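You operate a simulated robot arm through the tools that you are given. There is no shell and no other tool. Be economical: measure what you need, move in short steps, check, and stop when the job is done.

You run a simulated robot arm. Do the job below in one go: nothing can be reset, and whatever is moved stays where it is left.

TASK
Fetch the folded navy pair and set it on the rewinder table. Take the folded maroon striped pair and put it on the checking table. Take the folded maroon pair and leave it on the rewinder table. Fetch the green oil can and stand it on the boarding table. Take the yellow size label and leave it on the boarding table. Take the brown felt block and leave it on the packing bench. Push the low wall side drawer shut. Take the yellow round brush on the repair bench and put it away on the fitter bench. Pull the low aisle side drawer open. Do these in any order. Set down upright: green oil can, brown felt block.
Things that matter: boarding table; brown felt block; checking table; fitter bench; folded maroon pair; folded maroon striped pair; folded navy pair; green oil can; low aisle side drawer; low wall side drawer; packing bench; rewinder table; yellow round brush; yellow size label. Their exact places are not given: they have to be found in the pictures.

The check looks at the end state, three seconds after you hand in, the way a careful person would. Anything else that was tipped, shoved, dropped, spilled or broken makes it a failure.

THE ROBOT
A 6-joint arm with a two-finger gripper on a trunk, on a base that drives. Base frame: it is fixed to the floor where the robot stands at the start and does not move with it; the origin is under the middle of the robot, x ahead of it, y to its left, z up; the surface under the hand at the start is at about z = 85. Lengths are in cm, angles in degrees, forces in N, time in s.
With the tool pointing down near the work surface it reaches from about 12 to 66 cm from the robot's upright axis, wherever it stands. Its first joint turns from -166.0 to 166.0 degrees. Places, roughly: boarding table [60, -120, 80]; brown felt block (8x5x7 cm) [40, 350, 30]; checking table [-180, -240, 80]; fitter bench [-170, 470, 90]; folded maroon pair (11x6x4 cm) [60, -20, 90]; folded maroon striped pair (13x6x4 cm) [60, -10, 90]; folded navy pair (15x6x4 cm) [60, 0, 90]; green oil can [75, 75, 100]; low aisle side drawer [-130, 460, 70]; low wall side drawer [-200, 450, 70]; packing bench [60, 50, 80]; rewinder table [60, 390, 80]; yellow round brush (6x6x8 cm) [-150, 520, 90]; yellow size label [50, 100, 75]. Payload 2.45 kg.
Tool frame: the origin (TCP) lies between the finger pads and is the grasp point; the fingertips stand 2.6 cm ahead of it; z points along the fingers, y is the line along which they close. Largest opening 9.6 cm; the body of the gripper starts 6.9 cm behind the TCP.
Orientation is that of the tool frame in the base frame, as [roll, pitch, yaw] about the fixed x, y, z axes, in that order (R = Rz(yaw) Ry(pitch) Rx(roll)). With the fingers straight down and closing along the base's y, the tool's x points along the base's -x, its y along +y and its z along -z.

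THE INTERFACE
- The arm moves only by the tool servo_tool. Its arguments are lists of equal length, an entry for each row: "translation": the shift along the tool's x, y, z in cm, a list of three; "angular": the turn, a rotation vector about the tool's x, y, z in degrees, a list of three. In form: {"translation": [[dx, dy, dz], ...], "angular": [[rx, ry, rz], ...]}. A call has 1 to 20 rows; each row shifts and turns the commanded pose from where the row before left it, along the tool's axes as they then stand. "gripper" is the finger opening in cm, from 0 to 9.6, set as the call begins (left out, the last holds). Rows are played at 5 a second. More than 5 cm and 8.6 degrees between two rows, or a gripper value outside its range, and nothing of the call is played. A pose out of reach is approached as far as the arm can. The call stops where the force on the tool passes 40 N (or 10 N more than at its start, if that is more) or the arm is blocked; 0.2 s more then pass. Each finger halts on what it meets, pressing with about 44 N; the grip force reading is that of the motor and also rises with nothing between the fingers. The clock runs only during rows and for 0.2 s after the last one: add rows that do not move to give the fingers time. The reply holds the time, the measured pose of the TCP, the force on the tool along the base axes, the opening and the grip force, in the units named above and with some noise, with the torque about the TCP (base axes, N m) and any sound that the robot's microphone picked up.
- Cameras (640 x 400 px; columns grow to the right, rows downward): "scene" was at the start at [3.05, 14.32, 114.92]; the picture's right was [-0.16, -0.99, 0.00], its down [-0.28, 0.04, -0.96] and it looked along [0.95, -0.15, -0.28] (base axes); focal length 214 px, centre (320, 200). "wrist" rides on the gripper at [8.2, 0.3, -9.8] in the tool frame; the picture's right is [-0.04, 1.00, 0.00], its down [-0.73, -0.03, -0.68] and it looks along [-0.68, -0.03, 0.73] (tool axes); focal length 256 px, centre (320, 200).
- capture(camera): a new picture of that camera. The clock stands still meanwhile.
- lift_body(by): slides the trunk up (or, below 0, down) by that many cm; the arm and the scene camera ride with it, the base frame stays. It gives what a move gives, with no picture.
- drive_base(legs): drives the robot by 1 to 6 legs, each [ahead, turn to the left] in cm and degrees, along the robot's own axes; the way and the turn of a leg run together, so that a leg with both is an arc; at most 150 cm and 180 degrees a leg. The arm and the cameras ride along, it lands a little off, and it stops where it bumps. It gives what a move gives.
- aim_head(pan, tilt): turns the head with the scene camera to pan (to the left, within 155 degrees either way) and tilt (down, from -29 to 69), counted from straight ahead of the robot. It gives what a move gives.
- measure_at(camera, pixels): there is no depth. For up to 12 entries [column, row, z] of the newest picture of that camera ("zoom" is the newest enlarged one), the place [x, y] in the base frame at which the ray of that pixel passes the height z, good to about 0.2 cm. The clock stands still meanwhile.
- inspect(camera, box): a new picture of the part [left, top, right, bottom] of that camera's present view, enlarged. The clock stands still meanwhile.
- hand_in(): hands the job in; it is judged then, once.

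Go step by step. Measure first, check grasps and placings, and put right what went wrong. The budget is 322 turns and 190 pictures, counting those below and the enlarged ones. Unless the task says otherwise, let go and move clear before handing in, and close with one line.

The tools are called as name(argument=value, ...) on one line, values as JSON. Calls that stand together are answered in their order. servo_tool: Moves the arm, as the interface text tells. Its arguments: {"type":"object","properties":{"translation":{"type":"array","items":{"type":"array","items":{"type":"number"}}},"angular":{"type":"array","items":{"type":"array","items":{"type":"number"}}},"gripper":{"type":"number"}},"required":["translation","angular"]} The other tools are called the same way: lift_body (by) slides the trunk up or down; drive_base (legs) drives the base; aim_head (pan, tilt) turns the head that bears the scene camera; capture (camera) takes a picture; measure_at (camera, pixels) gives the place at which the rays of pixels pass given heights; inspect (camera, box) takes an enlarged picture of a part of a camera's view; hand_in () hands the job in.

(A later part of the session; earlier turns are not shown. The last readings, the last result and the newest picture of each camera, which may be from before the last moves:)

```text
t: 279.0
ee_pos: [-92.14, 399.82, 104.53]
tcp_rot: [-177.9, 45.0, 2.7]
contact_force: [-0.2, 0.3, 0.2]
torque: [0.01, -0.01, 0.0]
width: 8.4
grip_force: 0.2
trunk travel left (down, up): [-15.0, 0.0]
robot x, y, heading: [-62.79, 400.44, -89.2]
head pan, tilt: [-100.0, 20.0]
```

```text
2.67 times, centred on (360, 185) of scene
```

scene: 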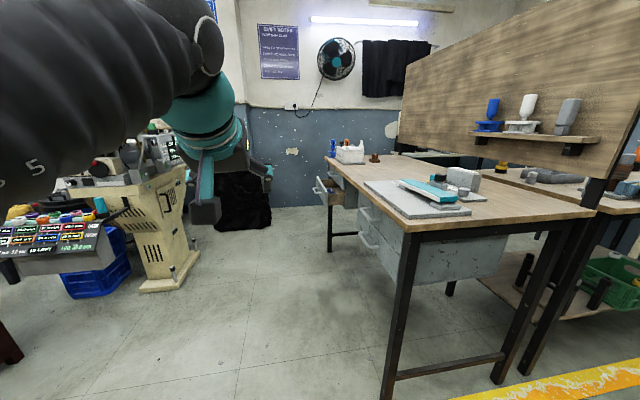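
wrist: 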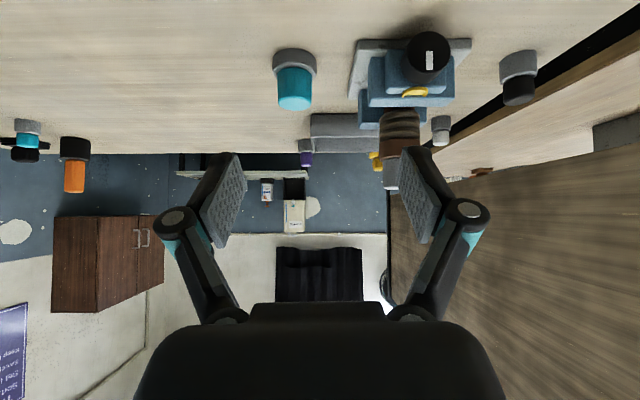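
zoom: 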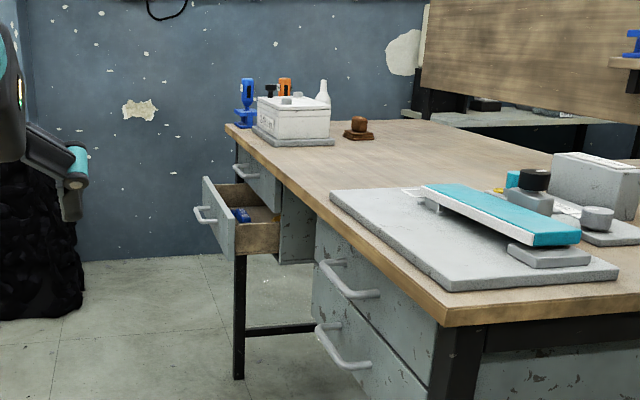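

The west corridor (fitter end x≈-232 to wall -346) is passable. The open drawer is the low wall-side one. I drive west along y≈392, with the arm pointing north at the drawers.

drive_base(legs=[[0, -86.5], [70, 0]])

aim_head(pan=-70, tilt=30)

capture(camera="scene")

capture(camera="wrist")

```text
t: 286.6
ee_pos: [-135.45, 425.35, 104.47]
tcp_rot: [-177.9, 45.1, -84.6]
contact_force: [0.1, 0.1, -0.1]
torque: [-0.01, -0.01, 0.02]
width: 8.4
grip_force: 0.0
trunk travel left (down, up): [-15.0, 0.0]
robot x, y, heading: [-133.57, 395.86, -176.4]
head pan, tilt: [-100.0, 20.0]
```

```text
t: 287.5
ee_pos: [-135.46, 425.41, 104.52]
tcp_rot: [-177.9, 45.1, -84.5]
contact_force: [0.3, 0.0, 0.0]
torque: [0.01, -0.05, -0.01]
width: 8.41
grip_force: 0.2
trunk travel left (down, up): [-15.0, 0.0]
robot x, y, heading: [-133.47, 395.73, -176.6]
head pan, tilt: [-70.0, 30.0]
```

```text
96 pictures are left
```

scene: 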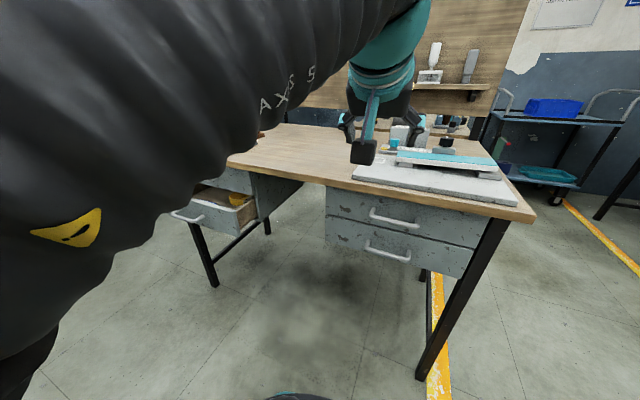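

```text
95 pictures are left
```

wrist: 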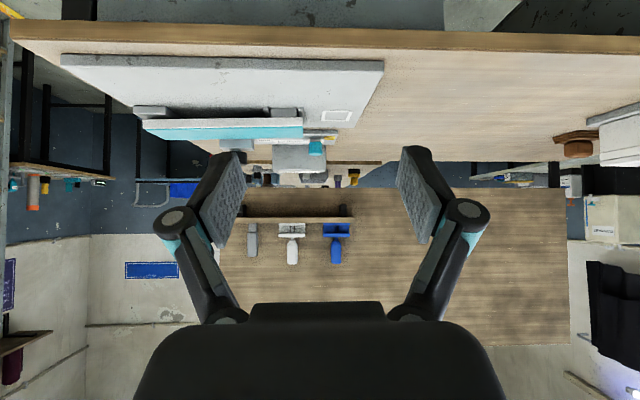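

measure_at(camera="scene", pixels=[[395, 218, 80], [395, 218, 76], [387, 250, 70], [387, 250, 66], [367, 244, 66], [410, 256, 66], [367, 244, 70], [410, 256, 70], [327, 188, 85], [172, 213, 70], [200, 220, 70], [420, 378, 0]])

inspect(camera="scene", box=[300, 170, 500, 295])

```text
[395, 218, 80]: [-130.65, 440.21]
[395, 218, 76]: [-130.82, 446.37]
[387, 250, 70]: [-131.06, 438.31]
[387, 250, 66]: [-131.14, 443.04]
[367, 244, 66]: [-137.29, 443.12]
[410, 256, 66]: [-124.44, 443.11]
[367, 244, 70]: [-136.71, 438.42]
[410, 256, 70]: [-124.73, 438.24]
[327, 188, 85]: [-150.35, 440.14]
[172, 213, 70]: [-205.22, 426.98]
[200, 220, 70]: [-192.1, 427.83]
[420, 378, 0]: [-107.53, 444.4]
```

```text
3.20 times, centred on (400, 232) of scene
```

zoom: 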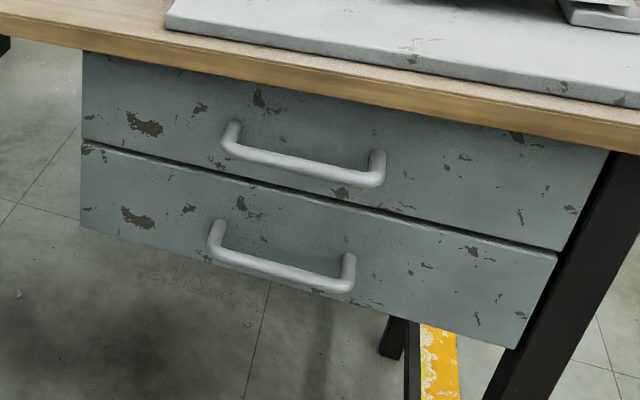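

The low aisle drawer's bar is at about (-131,439.5,69); the low wall drawer is pulled out to y≈427 around x≈-198. I shift the robot to about (-198,378) for the wall drawer.

drive_base(legs=[[0, -24], [0, 40], [40, 0], [0, -18], [24, 0]])

aim_head(pan=-60, tilt=35)

capture(camera="scene")

```text
t: 295.5
ee_pos: [-195.55, 411.48, 104.57]
tcp_rot: [-177.9, 45.1, -86.5]
contact_force: [0.5, -1.2, -0.2]
torque: [0.03, -0.01, 0.0]
width: 8.41
grip_force: 0.0
trunk travel left (down, up): [-15.0, 0.0]
robot x, y, heading: [-194.55, 382.02, -178.5]
head pan, tilt: [-70.0, 30.0]
```

```text
t: 296.2
ee_pos: [-195.39, 411.56, 104.53]
tcp_rot: [-177.9, 45.1, -86.6]
contact_force: [-1.0, 0.3, -0.4]
torque: [0.04, -0.01, 0.02]
width: 8.39
grip_force: 0.1
trunk travel left (down, up): [-15.0, 0.0]
robot x, y, heading: [-194.44, 382.06, -178.5]
head pan, tilt: [-60.0, 35.0]
```

```text
93 pictures are left
```

scene: 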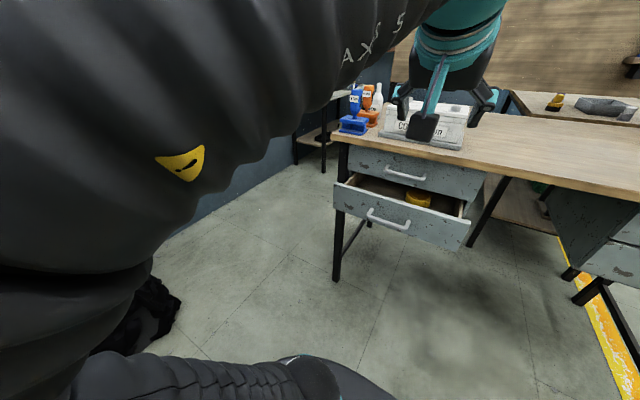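

The open drawer's bar runs from (368,212) to (409,226). I measure it at z≈69.

measure_at(camera="scene", pixels=[[370, 218, 69], [407, 228, 69], [335, 185, 74], [469, 222, 74], [469, 240, 64], [387, 172, 79], [335, 206, 64], [425, 178, 79]])

inspect(camera="scene", box=[320, 130, 500, 242])

```text
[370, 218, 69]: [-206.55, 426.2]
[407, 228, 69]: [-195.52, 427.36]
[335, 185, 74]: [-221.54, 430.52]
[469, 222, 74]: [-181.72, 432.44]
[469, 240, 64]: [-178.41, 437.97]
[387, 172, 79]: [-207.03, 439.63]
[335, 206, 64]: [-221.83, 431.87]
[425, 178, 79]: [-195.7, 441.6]
```

```text
3.56 times, centred on (410, 186) of scene
```

zoom: 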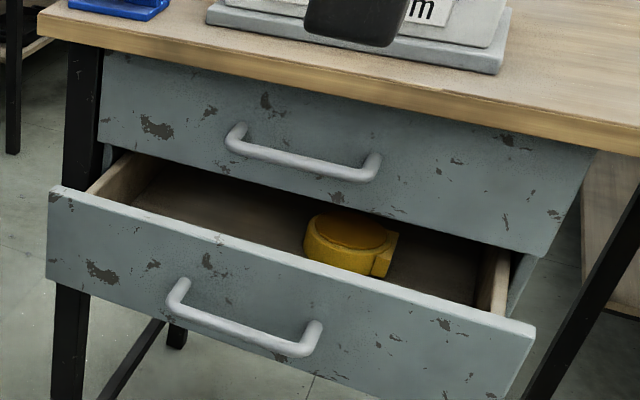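

I'll push the drawer front with the closed gripper at x≈-189, z≈68. Moving down in front of it first.

servo_tool(translation=[[0, -3.2, 0], [0, -3.2, 0], [-2.1, 0, 2.1], [-2.1, 0, 2.1], [2.7, 0, 2.7], [2.7, 0, 2.7], [2.7, 0, 2.7], [2.7, 0, 2.7], [2.7, 0, 2.7], [2.7, 0, 2.7], [2.7, 0, 2.7], [2.7, 0, 2.7], [2.7, 0, 2.7]], angular=[[0, 0, 0], [0, 0, 0], [0, 0, 0], [0, 0, 0], [0, 0, 0], [0, 0, 0], [0, 0, 0], [0, 0, 0], [0, 0, 0], [0, 0, 0], [0, 0, 0], [0, 0, 0], [0, 0, 0]], gripper=0)

capture(camera="scene")

capture(camera="wrist")

```text
t: 299.0
ee_pos: [-188.41, 417.81, 70.54]
tcp_rot: [-177.8, 45.1, -86.5]
contact_force: [-0.6, 0.3, -0.5]
torque: [0.0, -0.02, -0.04]
width: 0.0
grip_force: 28.8
trunk travel left (down, up): [-15.0, 0.0]
robot x, y, heading: [-194.73, 382.16, -178.7]
head pan, tilt: [-60.0, 35.0]
```

```text
91 pictures are left
```

scene: 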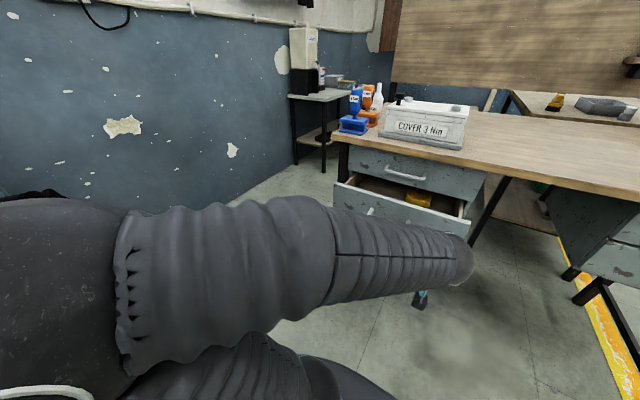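

```text
90 pictures are left
```

wrist: 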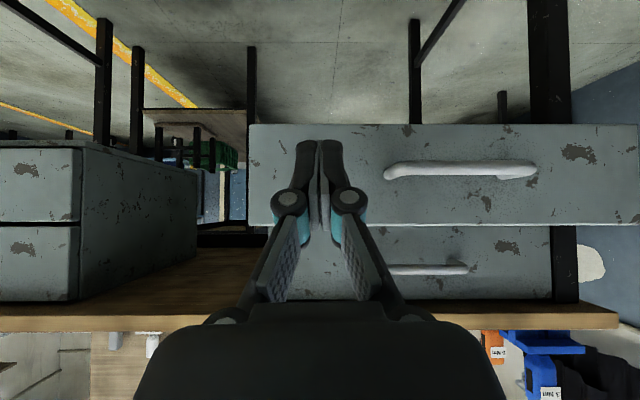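

Fingertips are aligned with the drawer front, left of its bar. I push forward.

servo_tool(translation=[[-2.1, 0, 2.1], [-2.1, 0, 2.1], [-1.4, 0, 1.4], [-1.4, 0, 1.4], [-1.4, 0, 1.4], [-1.4, 0, 1.4], [-1.4, 0, 1.4]], angular=[[0, 0, 0], [0, 0, 0], [0, 0, 0], [0, 0, 0], [0, 0, 0], [0, 0, 0], [0, 0, 0]])

capture(camera="wrist")

```text
t: 300.6
ee_pos: [-188.94, 433.57, 70.33]
tcp_rot: [-177.8, 45.0, -86.6]
contact_force: [-0.5, 0.0, -0.3]
torque: [-0.01, -0.01, 0.0]
width: 0.0
grip_force: 28.3
trunk travel left (down, up): [-15.0, 0.0]
robot x, y, heading: [-194.81, 381.81, -178.5]
head pan, tilt: [-60.0, 35.0]
```

```text
89 pictures are left
```

wrist: 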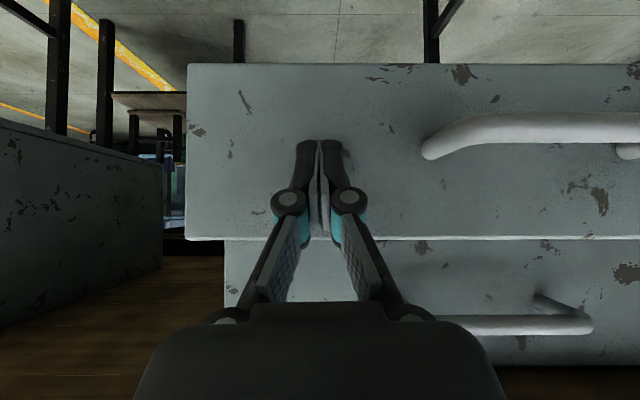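

servo_tool(translation=[[-1, 0, 1], [-1, 0, 1], [-0.7, 0, 0.7], [-0.7, 0, 0.7], [-0.5, 0, 0.5], [0, 0, 0]], angular=[[0, 0, 0], [0, 0, 0], [0, 0, 0], [0, 0, 0], [0, 0, 0], [0, 0, 0]])

capture(camera="wrist")

```text
t: 302.0
ee_pos: [-189.24, 439.05, 70.26]
tcp_rot: [-177.9, 45.0, -86.5]
contact_force: [-0.1, -0.5, 0.4]
torque: [-0.02, 0.04, -0.02]
width: 0.02
grip_force: 28.7
trunk travel left (down, up): [-15.0, 0.0]
robot x, y, heading: [-194.43, 381.82, -178.6]
head pan, tilt: [-60.0, 35.0]
```

```text
88 pictures are left
```

wrist: 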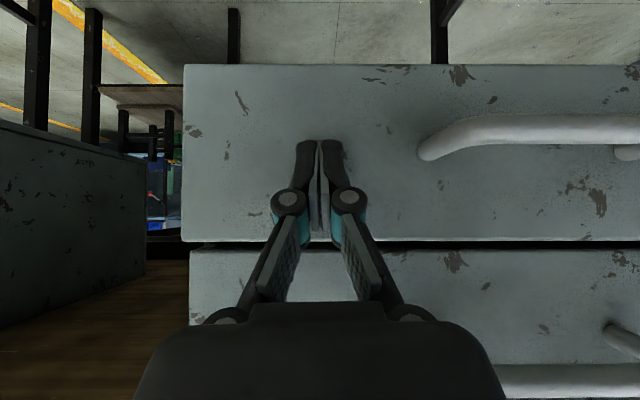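

The drawer follows and is nearly flush. I keep pushing until resistance.

servo_tool(translation=[[-0.5, 0, 0.5], [-0.5, 0, 0.5], [-0.5, 0, 0.5], [-0.4, 0, 0.4], [0, 0, 0]], angular=[[0, 0, 0], [0, 0, 0], [0, 0, 0], [0, 0, 0], [0, 0, 0]])

capture(camera="wrist")

```text
t: 302.7
ee_pos: [-189.23, 440.31, 70.4]
tcp_rot: [-178.0, 44.8, -86.5]
contact_force: [-2.5, -25.6, 10.7]
torque: [0.06, -0.07, -0.1]
width: 0.0
grip_force: 28.5
trunk travel left (down, up): [-15.0, 0.0]
robot x, y, heading: [-194.1, 382.28, -178.7]
head pan, tilt: [-60.0, 35.0]
stopped in row 3: the force on the tool passed its limit at 56 N (the readings are from after the stop); the commanded pose is now the measured one
```

```text
87 pictures are left
```

wrist: 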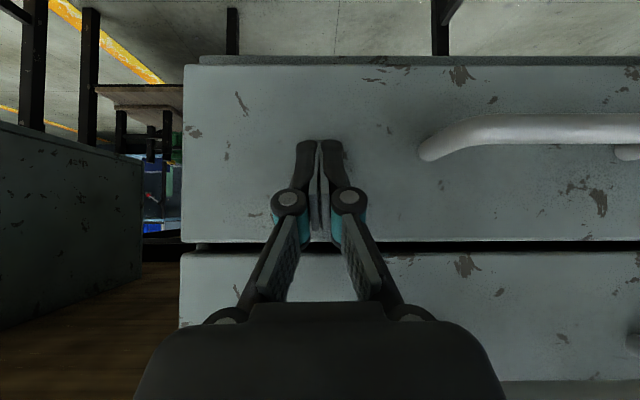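

The drawer hit its stop: shut. I back off, reverse to the aisle-side drawer and rotate the gripper to close vertically.

servo_tool(translation=[[2.5, 0, -2.5], [2.5, 0, -2.5], [2.5, 0, -2.5], [2.5, 0, -2.5]], angular=[[0, 0, 0], [0, 0, 0], [0, 0, 0], [0, 0, 0]])

drive_base(legs=[[-62, 0]])

servo_tool(translation=[[0, 0, 0], [0, 0, 0], [0, 0, 0], [0, 0, 0], [0, 0, 0], [0, 0, 0], [0, 0, 0], [0, 0, 0], [0, 0, 0], [0, 0, 0], [0, 0, 0], [0, 0, 0], [0, 0, 0], [0, 0, 0], [0, 0, 0]], angular=[[0, 0, 7.5], [0, 0, 7.5], [0, 0, 7.5], [0, 0, 7.5], [0, 0, 7.5], [0, 0, 7.5], [0, 0, 7.5], [0, 0, 7.5], [0, 0, 7.5], [0, 0, 7.5], [0, 0, 7.5], [0, 0, 7.5], [-8.3, 0, 0], [-8.3, 0, 0], [-8.3, 0, 0]], gripper=5)

capture(camera="wrist")

capture(camera="scene")

```text
t: 303.7
ee_pos: [-188.68, 426.35, 70.35]
tcp_rot: [-178.1, 44.7, -86.6]
contact_force: [-0.3, 0.3, -0.6]
torque: [-0.02, -0.02, 0.02]
width: 0.0
grip_force: 28.1
trunk travel left (down, up): [-15.0, 0.0]
robot x, y, heading: [-194.7, 381.83, -178.4]
head pan, tilt: [-60.0, 35.0]
```

```text
t: 307.2
ee_pos: [-127.52, 428.13, 70.31]
tcp_rot: [-178.0, 44.7, -86.3]
contact_force: [-0.3, -0.5, -0.2]
torque: [0.04, 0.01, -0.01]
width: 0.0
grip_force: 28.8
trunk travel left (down, up): [-15.0, 0.0]
robot x, y, heading: [-132.64, 383.82, -178.0]
head pan, tilt: [-60.0, 35.0]
```

```text
t: 310.4
ee_pos: [-127.23, 428.2, 70.34]
tcp_rot: [110.3, 1.4, -177.6]
contact_force: [0.5, -0.2, 0.0]
torque: [0.02, 0.0, 0.04]
width: 4.97
grip_force: 0.1
trunk travel left (down, up): [-15.0, 0.0]
robot x, y, heading: [-133.03, 383.56, -178.4]
head pan, tilt: [-60.0, 35.0]
```

```text
86 pictures are left
```

wrist: 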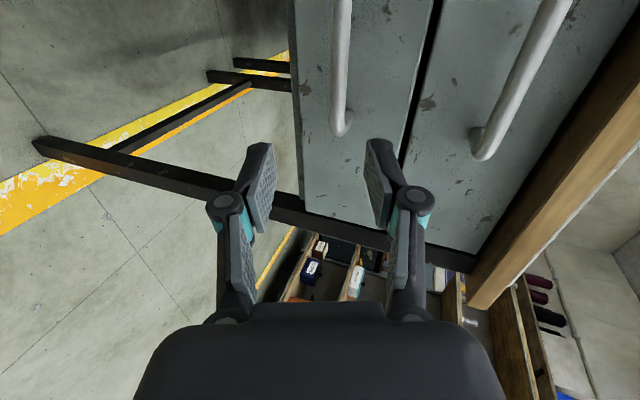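

```text
85 pictures are left
```

scene: 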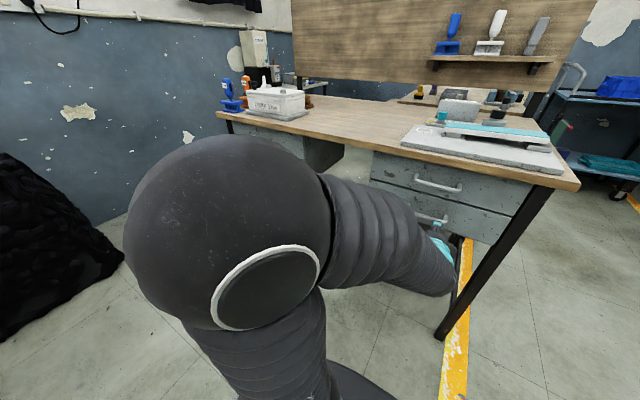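

measure_at(camera="wrist", pixels=[[342, 60, 68], [342, 60, 69], [342, 60, 70], [342, 60, 71], [342, 110, 69], [342, 110, 70], [342, 110, 71], [540, 60, 80], [540, 60, 79]])

measure_at(camera="scene", pixels=[[433, 220, 69], [433, 220, 70], [433, 220, 71], [437, 186, 79], [437, 186, 80]])

```text
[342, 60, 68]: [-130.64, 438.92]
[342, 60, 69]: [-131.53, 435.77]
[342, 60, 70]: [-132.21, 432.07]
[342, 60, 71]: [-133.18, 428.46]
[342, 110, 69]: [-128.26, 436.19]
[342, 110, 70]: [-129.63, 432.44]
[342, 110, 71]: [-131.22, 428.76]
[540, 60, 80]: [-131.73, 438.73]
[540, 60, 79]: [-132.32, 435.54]
```

```text
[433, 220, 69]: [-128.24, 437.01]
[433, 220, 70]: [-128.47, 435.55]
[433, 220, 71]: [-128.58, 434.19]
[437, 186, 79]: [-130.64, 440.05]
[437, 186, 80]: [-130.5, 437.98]
```

Bar is at about y 438.8, z 68. I move in so the bar lies between the fingers.

servo_tool(translation=[[3.8, 0.7, 0], [0, 0.7, 3], [0, 0, 3], [0, 0, 2], [0, 0, 1]], angular=[[0, 0, 0], [0, 0, 0], [0, 0, 0], [0, 0, 0], [0, 0, 0]], gripper=4.6)

capture(camera="wrist")

```text
t: 311.6
ee_pos: [-131.65, 436.94, 68.22]
tcp_rot: [110.3, 1.4, -177.6]
contact_force: [-0.7, 0.8, -0.6]
torque: [0.0, -0.05, -0.04]
width: 4.57
grip_force: 0.2
trunk travel left (down, up): [-15.0, 0.0]
robot x, y, heading: [-133.18, 384.12, -178.3]
head pan, tilt: [-60.0, 35.0]
```

```text
84 pictures are left
```

wrist: 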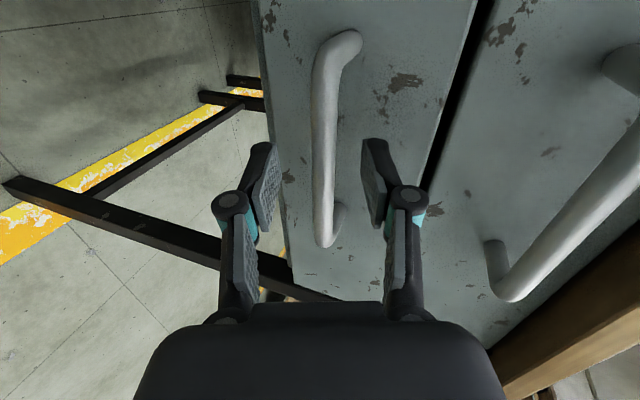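

The bar lies between the fingers. I close on it and pull.

servo_tool(translation=[[0, 0, 0], [0, 0, 0], [0, 0, 0]], angular=[[0, 0, 0], [0, 0, 0], [0, 0, 0]], gripper=0)

servo_tool(translation=[[0, -0.4, -1], [0, -0.68, -1.88], [0, -0.68, -1.88], [0, -0.68, -1.88]], angular=[[0, 0, 0], [0, 0, 0], [0, 0, 0], [0, 0, 0]])

capture(camera="wrist")

```text
t: 312.4
ee_pos: [-131.65, 436.89, 68.59]
tcp_rot: [110.1, 1.4, -177.6]
contact_force: [-2.5, 1.8, 15.3]
torque: [0.28, 0.89, -0.36]
width: 1.31
grip_force: 39.5
trunk travel left (down, up): [-15.0, 0.0]
robot x, y, heading: [-133.16, 383.87, -178.4]
head pan, tilt: [-60.0, 35.0]
```

```text
t: 313.4
ee_pos: [-131.09, 429.81, 68.44]
tcp_rot: [110.3, 1.4, -177.5]
contact_force: [-30.3, -2.0, 17.1]
torque: [0.29, 1.07, 0.23]
width: 1.35
grip_force: 39.6
trunk travel left (down, up): [-15.0, 0.0]
robot x, y, heading: [-133.29, 383.75, -178.4]
head pan, tilt: [-60.0, 35.0]
```

```text
83 pictures are left
```

wrist: 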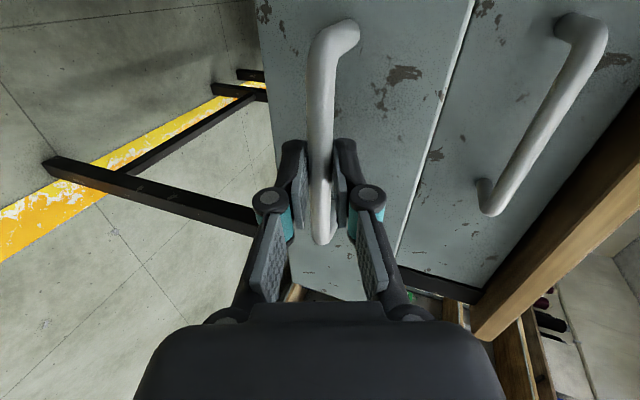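

It opens (7 cm) but side force builds; I correct sideways drift and pull more.

servo_tool(translation=[[0.5, -0.2, -0.6], [0.16, -0.68, -1.88], [0.16, -0.68, -1.88], [0.16, -0.68, -1.88]], angular=[[0, 0, 0], [0, 0, 0], [0, 0, 0], [0, 0, 0]])

servo_tool(translation=[[0.12, -0.5, -1.4], [0.12, -0.5, -1.4], [0.12, -0.5, -1.4]], angular=[[0, 0, 0], [0, 0, 0], [0, 0, 0]])

capture(camera="scene")

```text
t: 314.0
ee_pos: [-131.23, 428.85, 68.53]
tcp_rot: [112.0, 1.2, -177.8]
contact_force: [0.6, 2.2, -14.5]
torque: [-0.15, 1.26, 0.7]
width: 1.28
grip_force: 39.5
out of reach, approached as far as the arm can: row 1, 2, 3
trunk travel left (down, up): [-15.0, 0.0]
robot x, y, heading: [-132.85, 383.69, -178.4]
head pan, tilt: [-60.0, 35.0]
stopped in row 3: the force on the tool passed its limit at 55 N (the readings are from after the stop); the commanded pose is now the measured one
```

```text
t: 314.8
ee_pos: [-131.1, 428.74, 68.59]
tcp_rot: [112.1, 1.1, -177.7]
contact_force: [-2.4, -1.9, -28.7]
torque: [-0.48, 0.86, -0.49]
width: 1.26
grip_force: 39.4
out of reach, approached as far as the arm can: row 1, 2, 3
trunk travel left (down, up): [-15.0, 0.0]
robot x, y, heading: [-133.19, 383.71, -178.3]
head pan, tilt: [-60.0, 35.0]
```

```text
82 pictures are left
```

scene: 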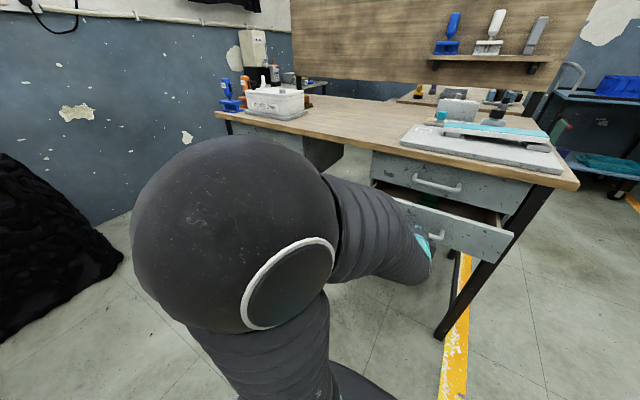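

The arm's inner limit is reached with the drawer 8 cm open. I loosen, tilt the gripper to 45° in place (which allows closer reach), and regrip.

servo_tool(translation=[[0, 0, 0], [0, 0, 0], [0, 0, 0], [0, 0, 0], [0, 0, 0], [0, 0, 0]], angular=[[0, 0, 0], [7, 0, 0], [7, 0, 0], [7, 0, 0], [6, 0, 0], [0, 0, 0]], gripper=3.8)

capture(camera="wrist")

```text
t: 316.2
ee_pos: [-131.18, 428.71, 68.89]
tcp_rot: [138.8, 1.2, -177.7]
contact_force: [0.2, 0.1, 0.6]
torque: [0.02, 0.0, 0.01]
width: 3.82
grip_force: 0.0
trunk travel left (down, up): [-15.0, 0.0]
robot x, y, heading: [-133.06, 383.93, -178.3]
head pan, tilt: [-60.0, 35.0]
```

```text
81 pictures are left
```

wrist: 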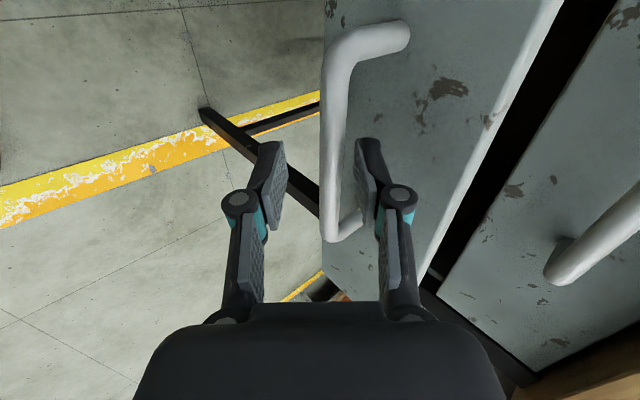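

Bar is between the fingers still. I regrip and pull further.

servo_tool(translation=[[0, 0, 0], [0, 0, 0], [0, 0, 0]], angular=[[0, 0, 0], [0, 0, 0], [0, 0, 0]], gripper=0)

servo_tool(translation=[[0.06, -1.13, -0.99], [0.06, -1.13, -0.99], [0.06, -1.13, -0.99], [0.06, -1.13, -0.99]], angular=[[0, 0, 0], [0, 0, 0], [0, 0, 0], [0, 0, 0]])

```text
t: 317.0
ee_pos: [-131.14, 428.8, 69.04]
tcp_rot: [138.6, 1.3, -177.9]
contact_force: [-1.6, 1.9, 26.3]
torque: [0.31, 0.72, -0.66]
width: 1.31
grip_force: 39.9
trunk travel left (down, up): [-15.0, 0.0]
robot x, y, heading: [-132.96, 383.69, -178.4]
head pan, tilt: [-60.0, 35.0]
```

```text
t: 318.0
ee_pos: [-131.12, 422.86, 69.1]
tcp_rot: [138.6, 1.2, -177.8]
contact_force: [-5.9, -0.1, 39.0]
torque: [0.47, 0.82, -0.57]
width: 1.34
grip_force: 40.0
trunk travel left (down, up): [-15.0, 0.0]
robot x, y, heading: [-132.85, 383.86, -178.4]
head pan, tilt: [-60.0, 35.0]
```

servo_tool(translation=[[0, -0.2, 0.22], [0.04, -1.0, -0.8], [0.06, -1.13, -0.99], [0.06, -1.13, -0.99], [0.06, -1.13, -0.99]], angular=[[0, 0, 0], [0, 0, 0], [0, 0, 0], [0, 0, 0], [0, 0, 0]])

capture(camera="scene")

```text
t: 319.2
ee_pos: [-131.11, 416.96, 68.61]
tcp_rot: [138.5, 1.3, -177.8]
contact_force: [-0.4, 0.4, 35.8]
torque: [0.27, 0.57, -0.82]
width: 1.28
grip_force: 39.3
trunk travel left (down, up): [-15.0, 0.0]
robot x, y, heading: [-132.9, 384.09, -178.7]
head pan, tilt: [-60.0, 35.0]
```

```text
80 pictures are left
```

scene: 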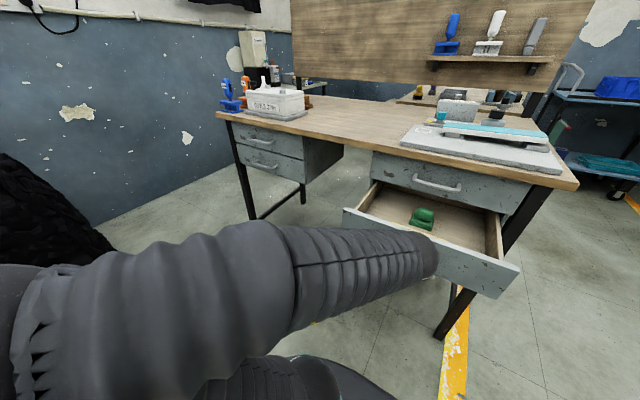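

Drawer is 20 cm open. I release and retreat along the tool axis.

servo_tool(translation=[[0, 0, 0], [0, 0, 0], [0, 0, -1.5], [0, 0, -1.5], [0, 0, -2], [0, 0, -2]], angular=[[0, 0, 0], [0, 0, 0], [0, 0, 0], [0, 0, 0], [0, 0, 0], [0, 0, 0]], gripper=3.8)

capture(camera="wrist")

```text
t: 320.6
ee_pos: [-131.21, 412.38, 73.84]
tcp_rot: [138.9, 1.3, -177.8]
contact_force: [-0.2, -0.2, 0.1]
torque: [0.01, -0.02, 0.0]
width: 3.83
grip_force: 0.0
trunk travel left (down, up): [-15.0, 0.0]
robot x, y, heading: [-133.24, 383.87, -178.4]
head pan, tilt: [-60.0, 35.0]
```

```text
79 pictures are left
```

wrist: 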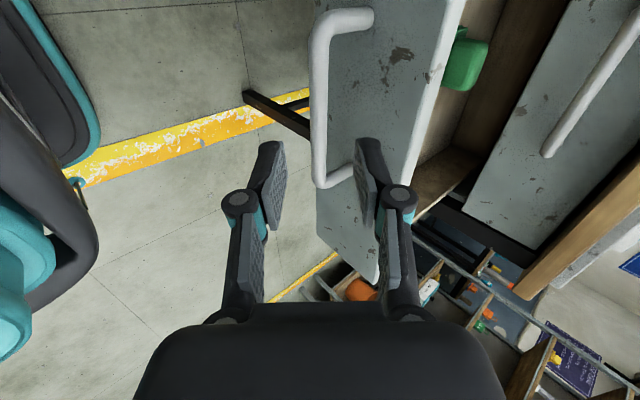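

Clear of the bar. I raise the arm and restore the usual gripper orientation (closing horizontally, tilted 45°).

servo_tool(translation=[[0, 2.64, -3.0], [0, 2.64, -3.0], [0, 2.64, -3.0], [0, 2.64, -3.0], [0, 2.64, -3.0], [0, 2.64, -3.0], [0, 2.64, -3.0], [0, 1.5, -1.7]], angular=[[0, 0, 0], [0, 0, 0], [0, 0, 0], [0, 0, 0], [0, 0, 0], [0, 0, 0], [0, 0, 0], [0, 0, 0]])

servo_tool(translation=[[0, 0, 0], [0, 0, 0], [0, 0, 0], [0, 0, 0], [0, 0, 0], [0, 0, 0], [0, 0, 0], [0, 0, 0], [0, 0, 0], [0, 0, 0], [0, 0, 0], [0, 0, 0]], angular=[[0, 0, -7.5], [0, 0, -7.5], [0, 0, -7.5], [0, 0, -7.5], [0, 0, -7.5], [0, 0, -7.5], [0, 0, -7.5], [0, 0, -7.5], [0, 0, -7.5], [0, 0, -7.5], [0, 0, -7.5], [0, 0, -7.5]])

aim_head(pan=0, tilt=25)

capture(camera="scene")

```text
t: 322.4
ee_pos: [-131.73, 412.42, 104.06]
tcp_rot: [139.0, 1.2, -177.7]
contact_force: [0.2, -0.2, 0.0]
torque: [0.03, 0.02, 0.01]
width: 3.85
grip_force: 0.1
trunk travel left (down, up): [-15.0, 0.0]
robot x, y, heading: [-133.1, 383.87, -178.2]
head pan, tilt: [-60.0, 35.0]
```

```text
t: 325.0
ee_pos: [-131.66, 412.4, 104.08]
tcp_rot: [-178.3, 41.2, -86.6]
contact_force: [-0.1, 0.5, -0.5]
torque: [0.0, -0.02, -0.02]
width: 3.81
grip_force: 0.0
trunk travel left (down, up): [-15.0, 0.0]
robot x, y, heading: [-132.6, 383.78, -178.4]
head pan, tilt: [-60.0, 35.0]
```

```text
t: 326.3
ee_pos: [-131.71, 412.51, 103.92]
tcp_rot: [-178.5, 41.1, -86.9]
contact_force: [0.5, 0.5, -0.1]
torque: [0.0, -0.02, 0.02]
width: 3.81
grip_force: 0.0
trunk travel left (down, up): [-15.0, 0.0]
robot x, y, heading: [-132.73, 383.7, -178.5]
head pan, tilt: [0.0, 25.0]
```

```text
78 pictures are left
```

scene: 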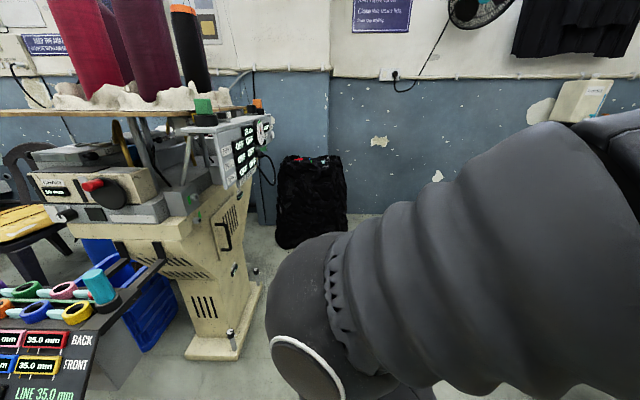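

measure_at(camera="scene", pixels=[[262, 288, 0], [232, 345, 0], [345, 228, 0], [280, 246, 0], [272, 130, 110], [345, 160, 60], [400, 210, 0], [262, 300, 0]])

```text
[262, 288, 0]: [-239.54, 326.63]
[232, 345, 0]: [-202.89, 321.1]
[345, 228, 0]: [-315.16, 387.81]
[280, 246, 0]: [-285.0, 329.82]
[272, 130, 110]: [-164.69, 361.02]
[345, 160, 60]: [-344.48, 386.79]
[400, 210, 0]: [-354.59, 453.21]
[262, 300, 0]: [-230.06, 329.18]
```

I swing the arm to point ahead of the robot (compact for the corridor), then drive west.

servo_tool(translation=[[0.21, 4.04, -0.19], [0.21, 4.04, -0.19], [0.21, 4.04, -0.19], [0.21, 4.04, -0.19], [0.21, 4.04, -0.19], [0.21, 4.04, -0.19], [0.21, 4.04, -0.19], [0.21, 4.04, -0.19], [0.21, 4.04, -0.19], [0.21, 4.04, -0.19], [0.21, 4.04, -0.19]], angular=[[-5.28, 0, -6.04], [-5.28, 0, -6.04], [-5.28, 0, -6.04], [-5.28, 0, -6.04], [-5.28, 0, -6.04], [-5.28, 0, -6.04], [-5.28, 0, -6.04], [-5.28, 0, -6.04], [-5.28, 0, -6.04], [-5.28, 0, -6.04], [-5.28, 0, -6.04]])

drive_base(legs=[[0, -12], [85, 0], [0, -20]])

aim_head(pan=-30, tilt=35)

capture(camera="scene")

```text
t: 328.0
ee_pos: [-152.06, 404.44, 100.78]
tcp_rot: [177.7, 35.5, -46.6]
contact_force: [0.5, -0.5, 1.1]
torque: [0.01, 0.0, -0.02]
width: 3.79
grip_force: 0.1
trunk travel left (down, up): [-15.0, 0.0]
robot x, y, heading: [-132.89, 383.6, -178.2]
head pan, tilt: [0.0, 25.0]
stopped in row 8: the arm was blocked; the commanded pose is now the measured one
```

```text
t: 334.4
ee_pos: [-221.72, 425.53, 100.62]
tcp_rot: [177.6, 35.1, -77.6]
contact_force: [-0.6, -0.5, -0.5]
torque: [0.0, 0.02, -0.02]
width: 3.8
grip_force: 0.1
trunk travel left (down, up): [-15.0, 0.0]
robot x, y, heading: [-215.74, 398.42, 150.5]
head pan, tilt: [0.0, 25.0]
```

```text
t: 335.3
ee_pos: [-221.78, 425.63, 100.71]
tcp_rot: [177.5, 35.3, -77.6]
contact_force: [-0.4, -0.5, 0.9]
torque: [-0.01, 0.04, -0.02]
width: 3.8
grip_force: 0.0
trunk travel left (down, up): [-15.0, 0.0]
robot x, y, heading: [-216.09, 398.43, 150.8]
head pan, tilt: [-30.0, 35.0]
```

```text
77 pictures are left
```

scene: 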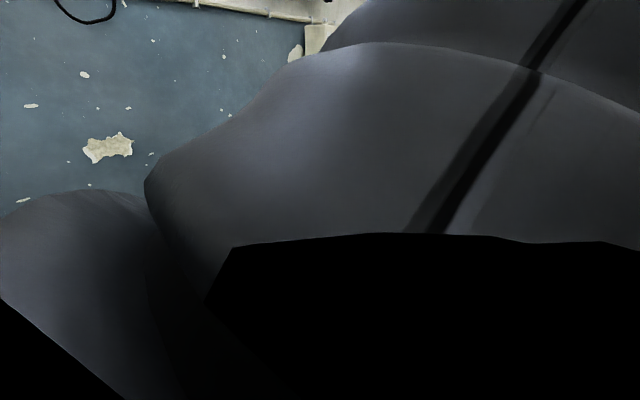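

The arm met the mast at short radius; with a larger radius it passes. I extend a little, then continue the swing to the front.

servo_tool(translation=[[-2.87, 0, 2.0], [-2.87, 0, 2.0], [-1.7, 0, -2.4], [0.25, 4.57, -0.17], [0.25, 4.57, -0.17], [0.25, 4.57, -0.17], [0.25, 4.57, -0.17], [0.25, 4.57, -0.17], [0.25, 4.57, -0.17]], angular=[[0, 0, 0], [0, 0, 0], [0, 0, 0], [-4.3, 0, -6.14], [-4.3, 0, -6.14], [-4.3, 0, -6.14], [-4.3, 0, -6.14], [-4.3, 0, -6.14], [-4.3, 0, -6.14]])

capture(camera="scene")

```text
t: 335.9
ee_pos: [-218.2, 430.79, 101.78]
tcp_rot: [178.3, 37.0, -87.1]
contact_force: [0.8, -0.2, -0.6]
torque: [0.0, 0.02, -0.03]
width: 3.77
grip_force: 0.2
trunk travel left (down, up): [-15.0, 0.0]
robot x, y, heading: [-216.31, 398.26, 150.9]
head pan, tilt: [-30.0, 35.0]
stopped in row 3: the arm was blocked; the commanded pose is now the measured one
```

```text
76 pictures are left
```

scene: 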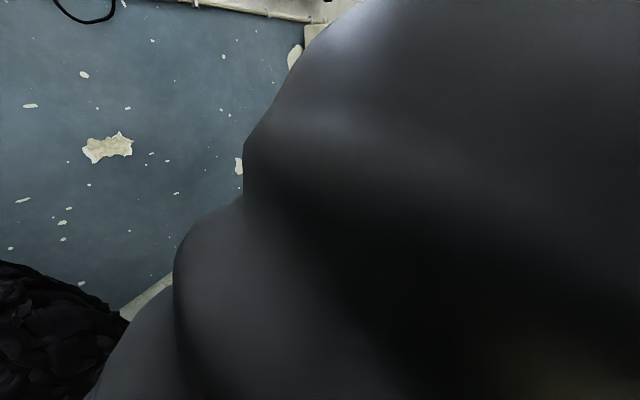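

The arm touches the head in that direction, so I swing it the other way, to point rear-right.

servo_tool(translation=[[0.26, -4.5, -0.19], [0.26, -4.5, -0.19], [0.26, -4.5, -0.19], [0.26, -4.5, -0.19], [0.26, -4.5, -0.19], [0.26, -4.5, -0.19], [0.26, -4.5, -0.19], [0.26, -4.5, -0.19], [0.26, -4.5, -0.19], [0.26, -4.5, -0.19]], angular=[[4.8, 0, 6.4], [4.8, 0, 6.4], [4.8, 0, 6.4], [4.8, 0, 6.4], [4.8, 0, 6.4], [4.8, 0, 6.4], [4.8, 0, 6.4], [4.8, 0, 6.4], [4.8, 0, 6.4], [4.8, 0, 6.4]])

capture(camera="scene")

```text
t: 338.1
ee_pos: [-184.86, 406.09, 101.18]
tcp_rot: [179.4, 35.7, -166.4]
contact_force: [-1.4, -0.5, -0.1]
torque: [0.01, -0.02, 0.03]
width: 3.8
grip_force: 0.0
trunk travel left (down, up): [-15.0, 0.0]
robot x, y, heading: [-215.57, 398.0, 150.4]
head pan, tilt: [-30.0, 35.0]
```

```text
75 pictures are left
```

scene: 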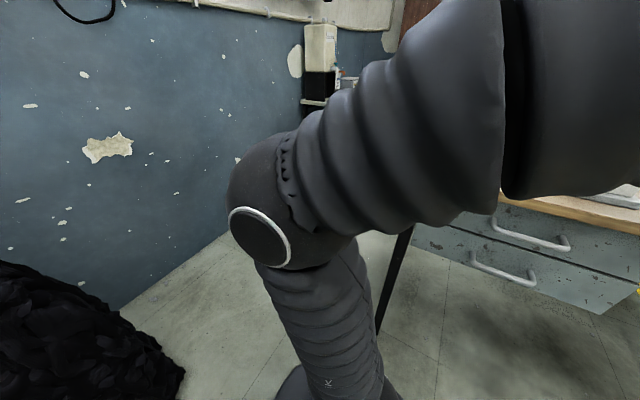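

Arm now points rear-right. I drive around the fitter bench's west end.

drive_base(legs=[[0, 14.5], [35, 0], [0, -45], [40, 0], [0, -30]])

aim_head(pan=-10, tilt=30)

capture(camera="scene")

```text
t: 346.9
ee_pos: [-247.88, 419.23, 101.21]
tcp_rot: [179.4, 35.6, 133.6]
contact_force: [0.0, -0.3, 0.5]
torque: [0.0, -0.02, 0.0]
width: 3.81
grip_force: 0.1
trunk travel left (down, up): [-15.0, 0.0]
robot x, y, heading: [-270.51, 442.25, 90.4]
head pan, tilt: [-30.0, 35.0]
```

```text
t: 347.8
ee_pos: [-247.8, 419.2, 101.1]
tcp_rot: [179.4, 35.6, 133.7]
contact_force: [-0.1, -0.3, 0.5]
torque: [-0.02, 0.01, 0.06]
width: 3.82
grip_force: 0.0
trunk travel left (down, up): [-15.0, 0.0]
robot x, y, heading: [-270.35, 442.23, 90.1]
head pan, tilt: [-10.0, 30.0]
```

```text
74 pictures are left
```

scene: 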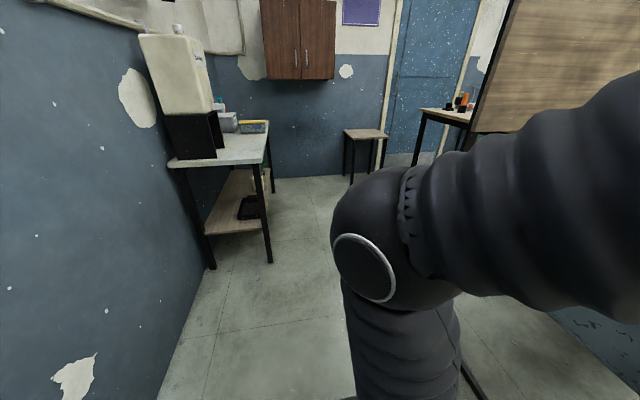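

measure_at(camera="scene", pixels=[[271, 263, 0], [211, 268, 0], [273, 192, 0], [349, 185, 0], [420, 165, 0], [470, 122, 89], [421, 110, 89], [157, 398, 0], [268, 133, 80], [243, 164, 80]])

aim_head(pan=-55, tilt=25)

capture(camera="scene")

```text
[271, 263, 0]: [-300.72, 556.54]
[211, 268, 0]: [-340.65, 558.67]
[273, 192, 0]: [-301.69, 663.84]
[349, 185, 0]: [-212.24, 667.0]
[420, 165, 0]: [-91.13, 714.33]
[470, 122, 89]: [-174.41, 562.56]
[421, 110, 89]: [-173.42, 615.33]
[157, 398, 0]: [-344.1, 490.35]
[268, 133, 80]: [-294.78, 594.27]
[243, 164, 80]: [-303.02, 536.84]
```

```text
t: 348.9
ee_pos: [-247.84, 419.16, 101.19]
tcp_rot: [179.3, 35.7, 133.6]
contact_force: [0.6, -0.5, -0.2]
torque: [0.01, -0.01, -0.01]
width: 3.82
grip_force: 0.1
trunk travel left (down, up): [-15.0, 0.0]
robot x, y, heading: [-269.98, 442.44, 90.7]
head pan, tilt: [-55.0, 25.0]
```

```text
73 pictures are left
```

scene: 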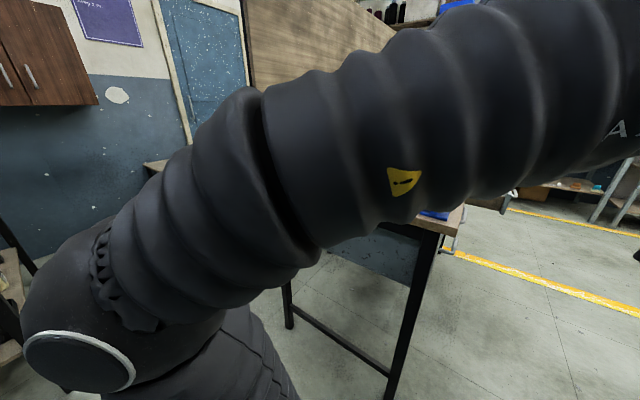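

There is ample room north-west. I drive in: north along the corridor, then east, ending facing north near (-205,555).

drive_base(legs=[[0, -10.5], [113, 0], [0, -50], [45, 0]])

drive_base(legs=[[0, 60], [-17, 0]])

aim_head(pan=-110, tilt=25)

capture(camera="scene")

capture(camera="wrist")

```text
t: 359.9
ee_pos: [-222.07, 545.44, 101.15]
tcp_rot: [179.4, 35.6, 75.6]
contact_force: [0.6, 0.5, 0.1]
torque: [0.03, 0.04, 0.02]
width: 3.79
grip_force: 0.1
trunk travel left (down, up): [-15.0, 0.0]
robot x, y, heading: [-214.44, 576.69, 32.8]
head pan, tilt: [-55.0, 25.0]
```

```text
t: 364.0
ee_pos: [-190.29, 537.62, 101.15]
tcp_rot: [179.4, 35.6, 135.8]
contact_force: [-0.6, 0.2, 0.1]
torque: [-0.01, 0.01, 0.01]
width: 3.81
grip_force: 0.1
trunk travel left (down, up): [-15.0, 0.0]
robot x, y, heading: [-214.01, 559.51, 92.7]
head pan, tilt: [-55.0, 25.0]
```

```text
t: 365.2
ee_pos: [-190.37, 537.55, 101.15]
tcp_rot: [179.3, 35.6, 135.7]
contact_force: [0.5, -0.2, 0.9]
torque: [0.0, 0.02, 0.02]
width: 3.83
grip_force: 0.1
trunk travel left (down, up): [-15.0, 0.0]
robot x, y, heading: [-213.4, 559.49, 92.8]
head pan, tilt: [-110.0, 25.0]
```

```text
72 pictures are left
```

scene: 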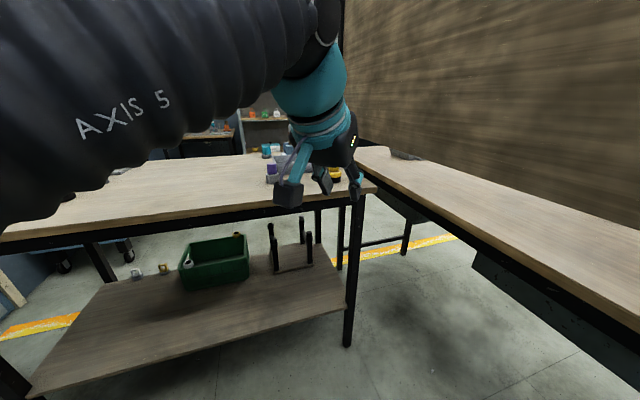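

```text
71 pictures are left
```

wrist: 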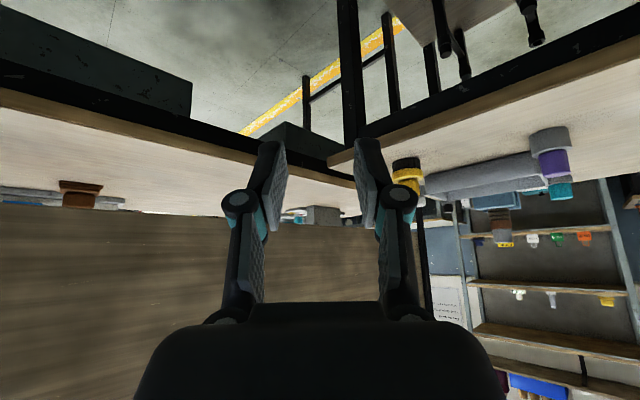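

I move the hand toward the brush, turning to point at it (direction −30°), tilted 45°.

servo_tool(translation=[[-3.07, 1.97, 1.5], [-3.07, 1.97, 1.5], [-3.07, 1.97, 1.5], [-3.07, 1.97, 1.5], [-3.07, 1.97, 1.5], [-3.07, 1.97, 1.5], [-3.07, 1.97, 1.5], [0, 0, 0], [0, 0, 0], [0, 0, 0], [0, 0, 0]], angular=[[0, 0, 0], [0, 0, 0], [0, 0, 0], [0, 0, 0], [0, 0, 0], [0, 0, 0], [0, 0, 0], [-4.22, 0, -5.9], [-4.22, 0, -5.9], [0, -4.7, 0], [0, -4.7, 0]], gripper=7)

capture(camera="wrist")

capture(camera="scene")

```text
t: 367.6
ee_pos: [-163.73, 531.05, 105.17]
tcp_rot: [179.3, 45.1, 150.1]
contact_force: [0.9, 0.6, -0.7]
torque: [0.01, -0.03, 0.01]
width: 6.99
grip_force: 0.1
trunk travel left (down, up): [-15.0, 0.0]
robot x, y, heading: [-213.95, 559.82, 92.5]
head pan, tilt: [-110.0, 25.0]
```

```text
70 pictures are left
```

wrist: 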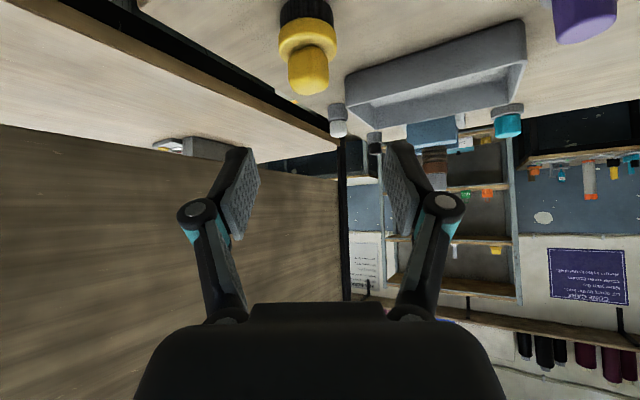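

```text
69 pictures are left
```

scene: 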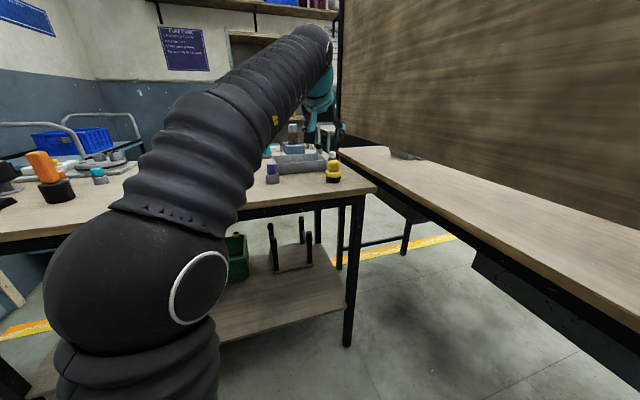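

measure_at(camera="wrist", pixels=[[308, 92, 95], [308, 50, 92], [280, 35, 90], [337, 35, 90], [305, 0, 87], [345, 80, 87], [362, 110, 90], [350, 85, 90]])

inspect(camera="wrist", box=[240, 0, 400, 100])

inspect(camera="scene", box=[260, 110, 400, 198])

```text
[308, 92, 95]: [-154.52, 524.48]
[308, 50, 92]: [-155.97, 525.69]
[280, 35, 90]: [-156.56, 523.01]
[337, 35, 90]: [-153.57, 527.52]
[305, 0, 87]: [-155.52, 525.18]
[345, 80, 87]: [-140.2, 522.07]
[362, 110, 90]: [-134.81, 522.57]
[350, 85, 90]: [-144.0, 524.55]
```

```text
4.00 times, centred on (320, 50) of wrist
```

zoom: 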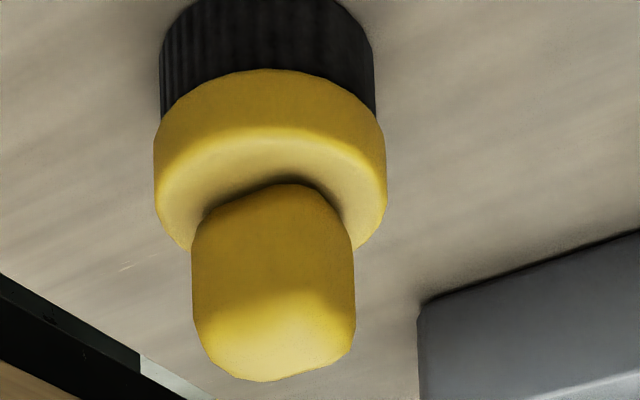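

```text
4.55 times, centred on (330, 154) of scene
```

zoom: 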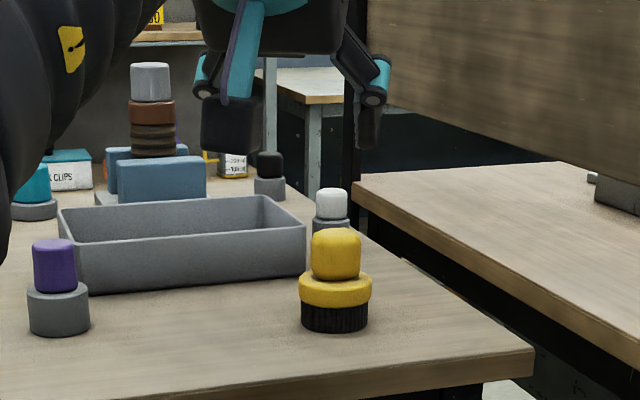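

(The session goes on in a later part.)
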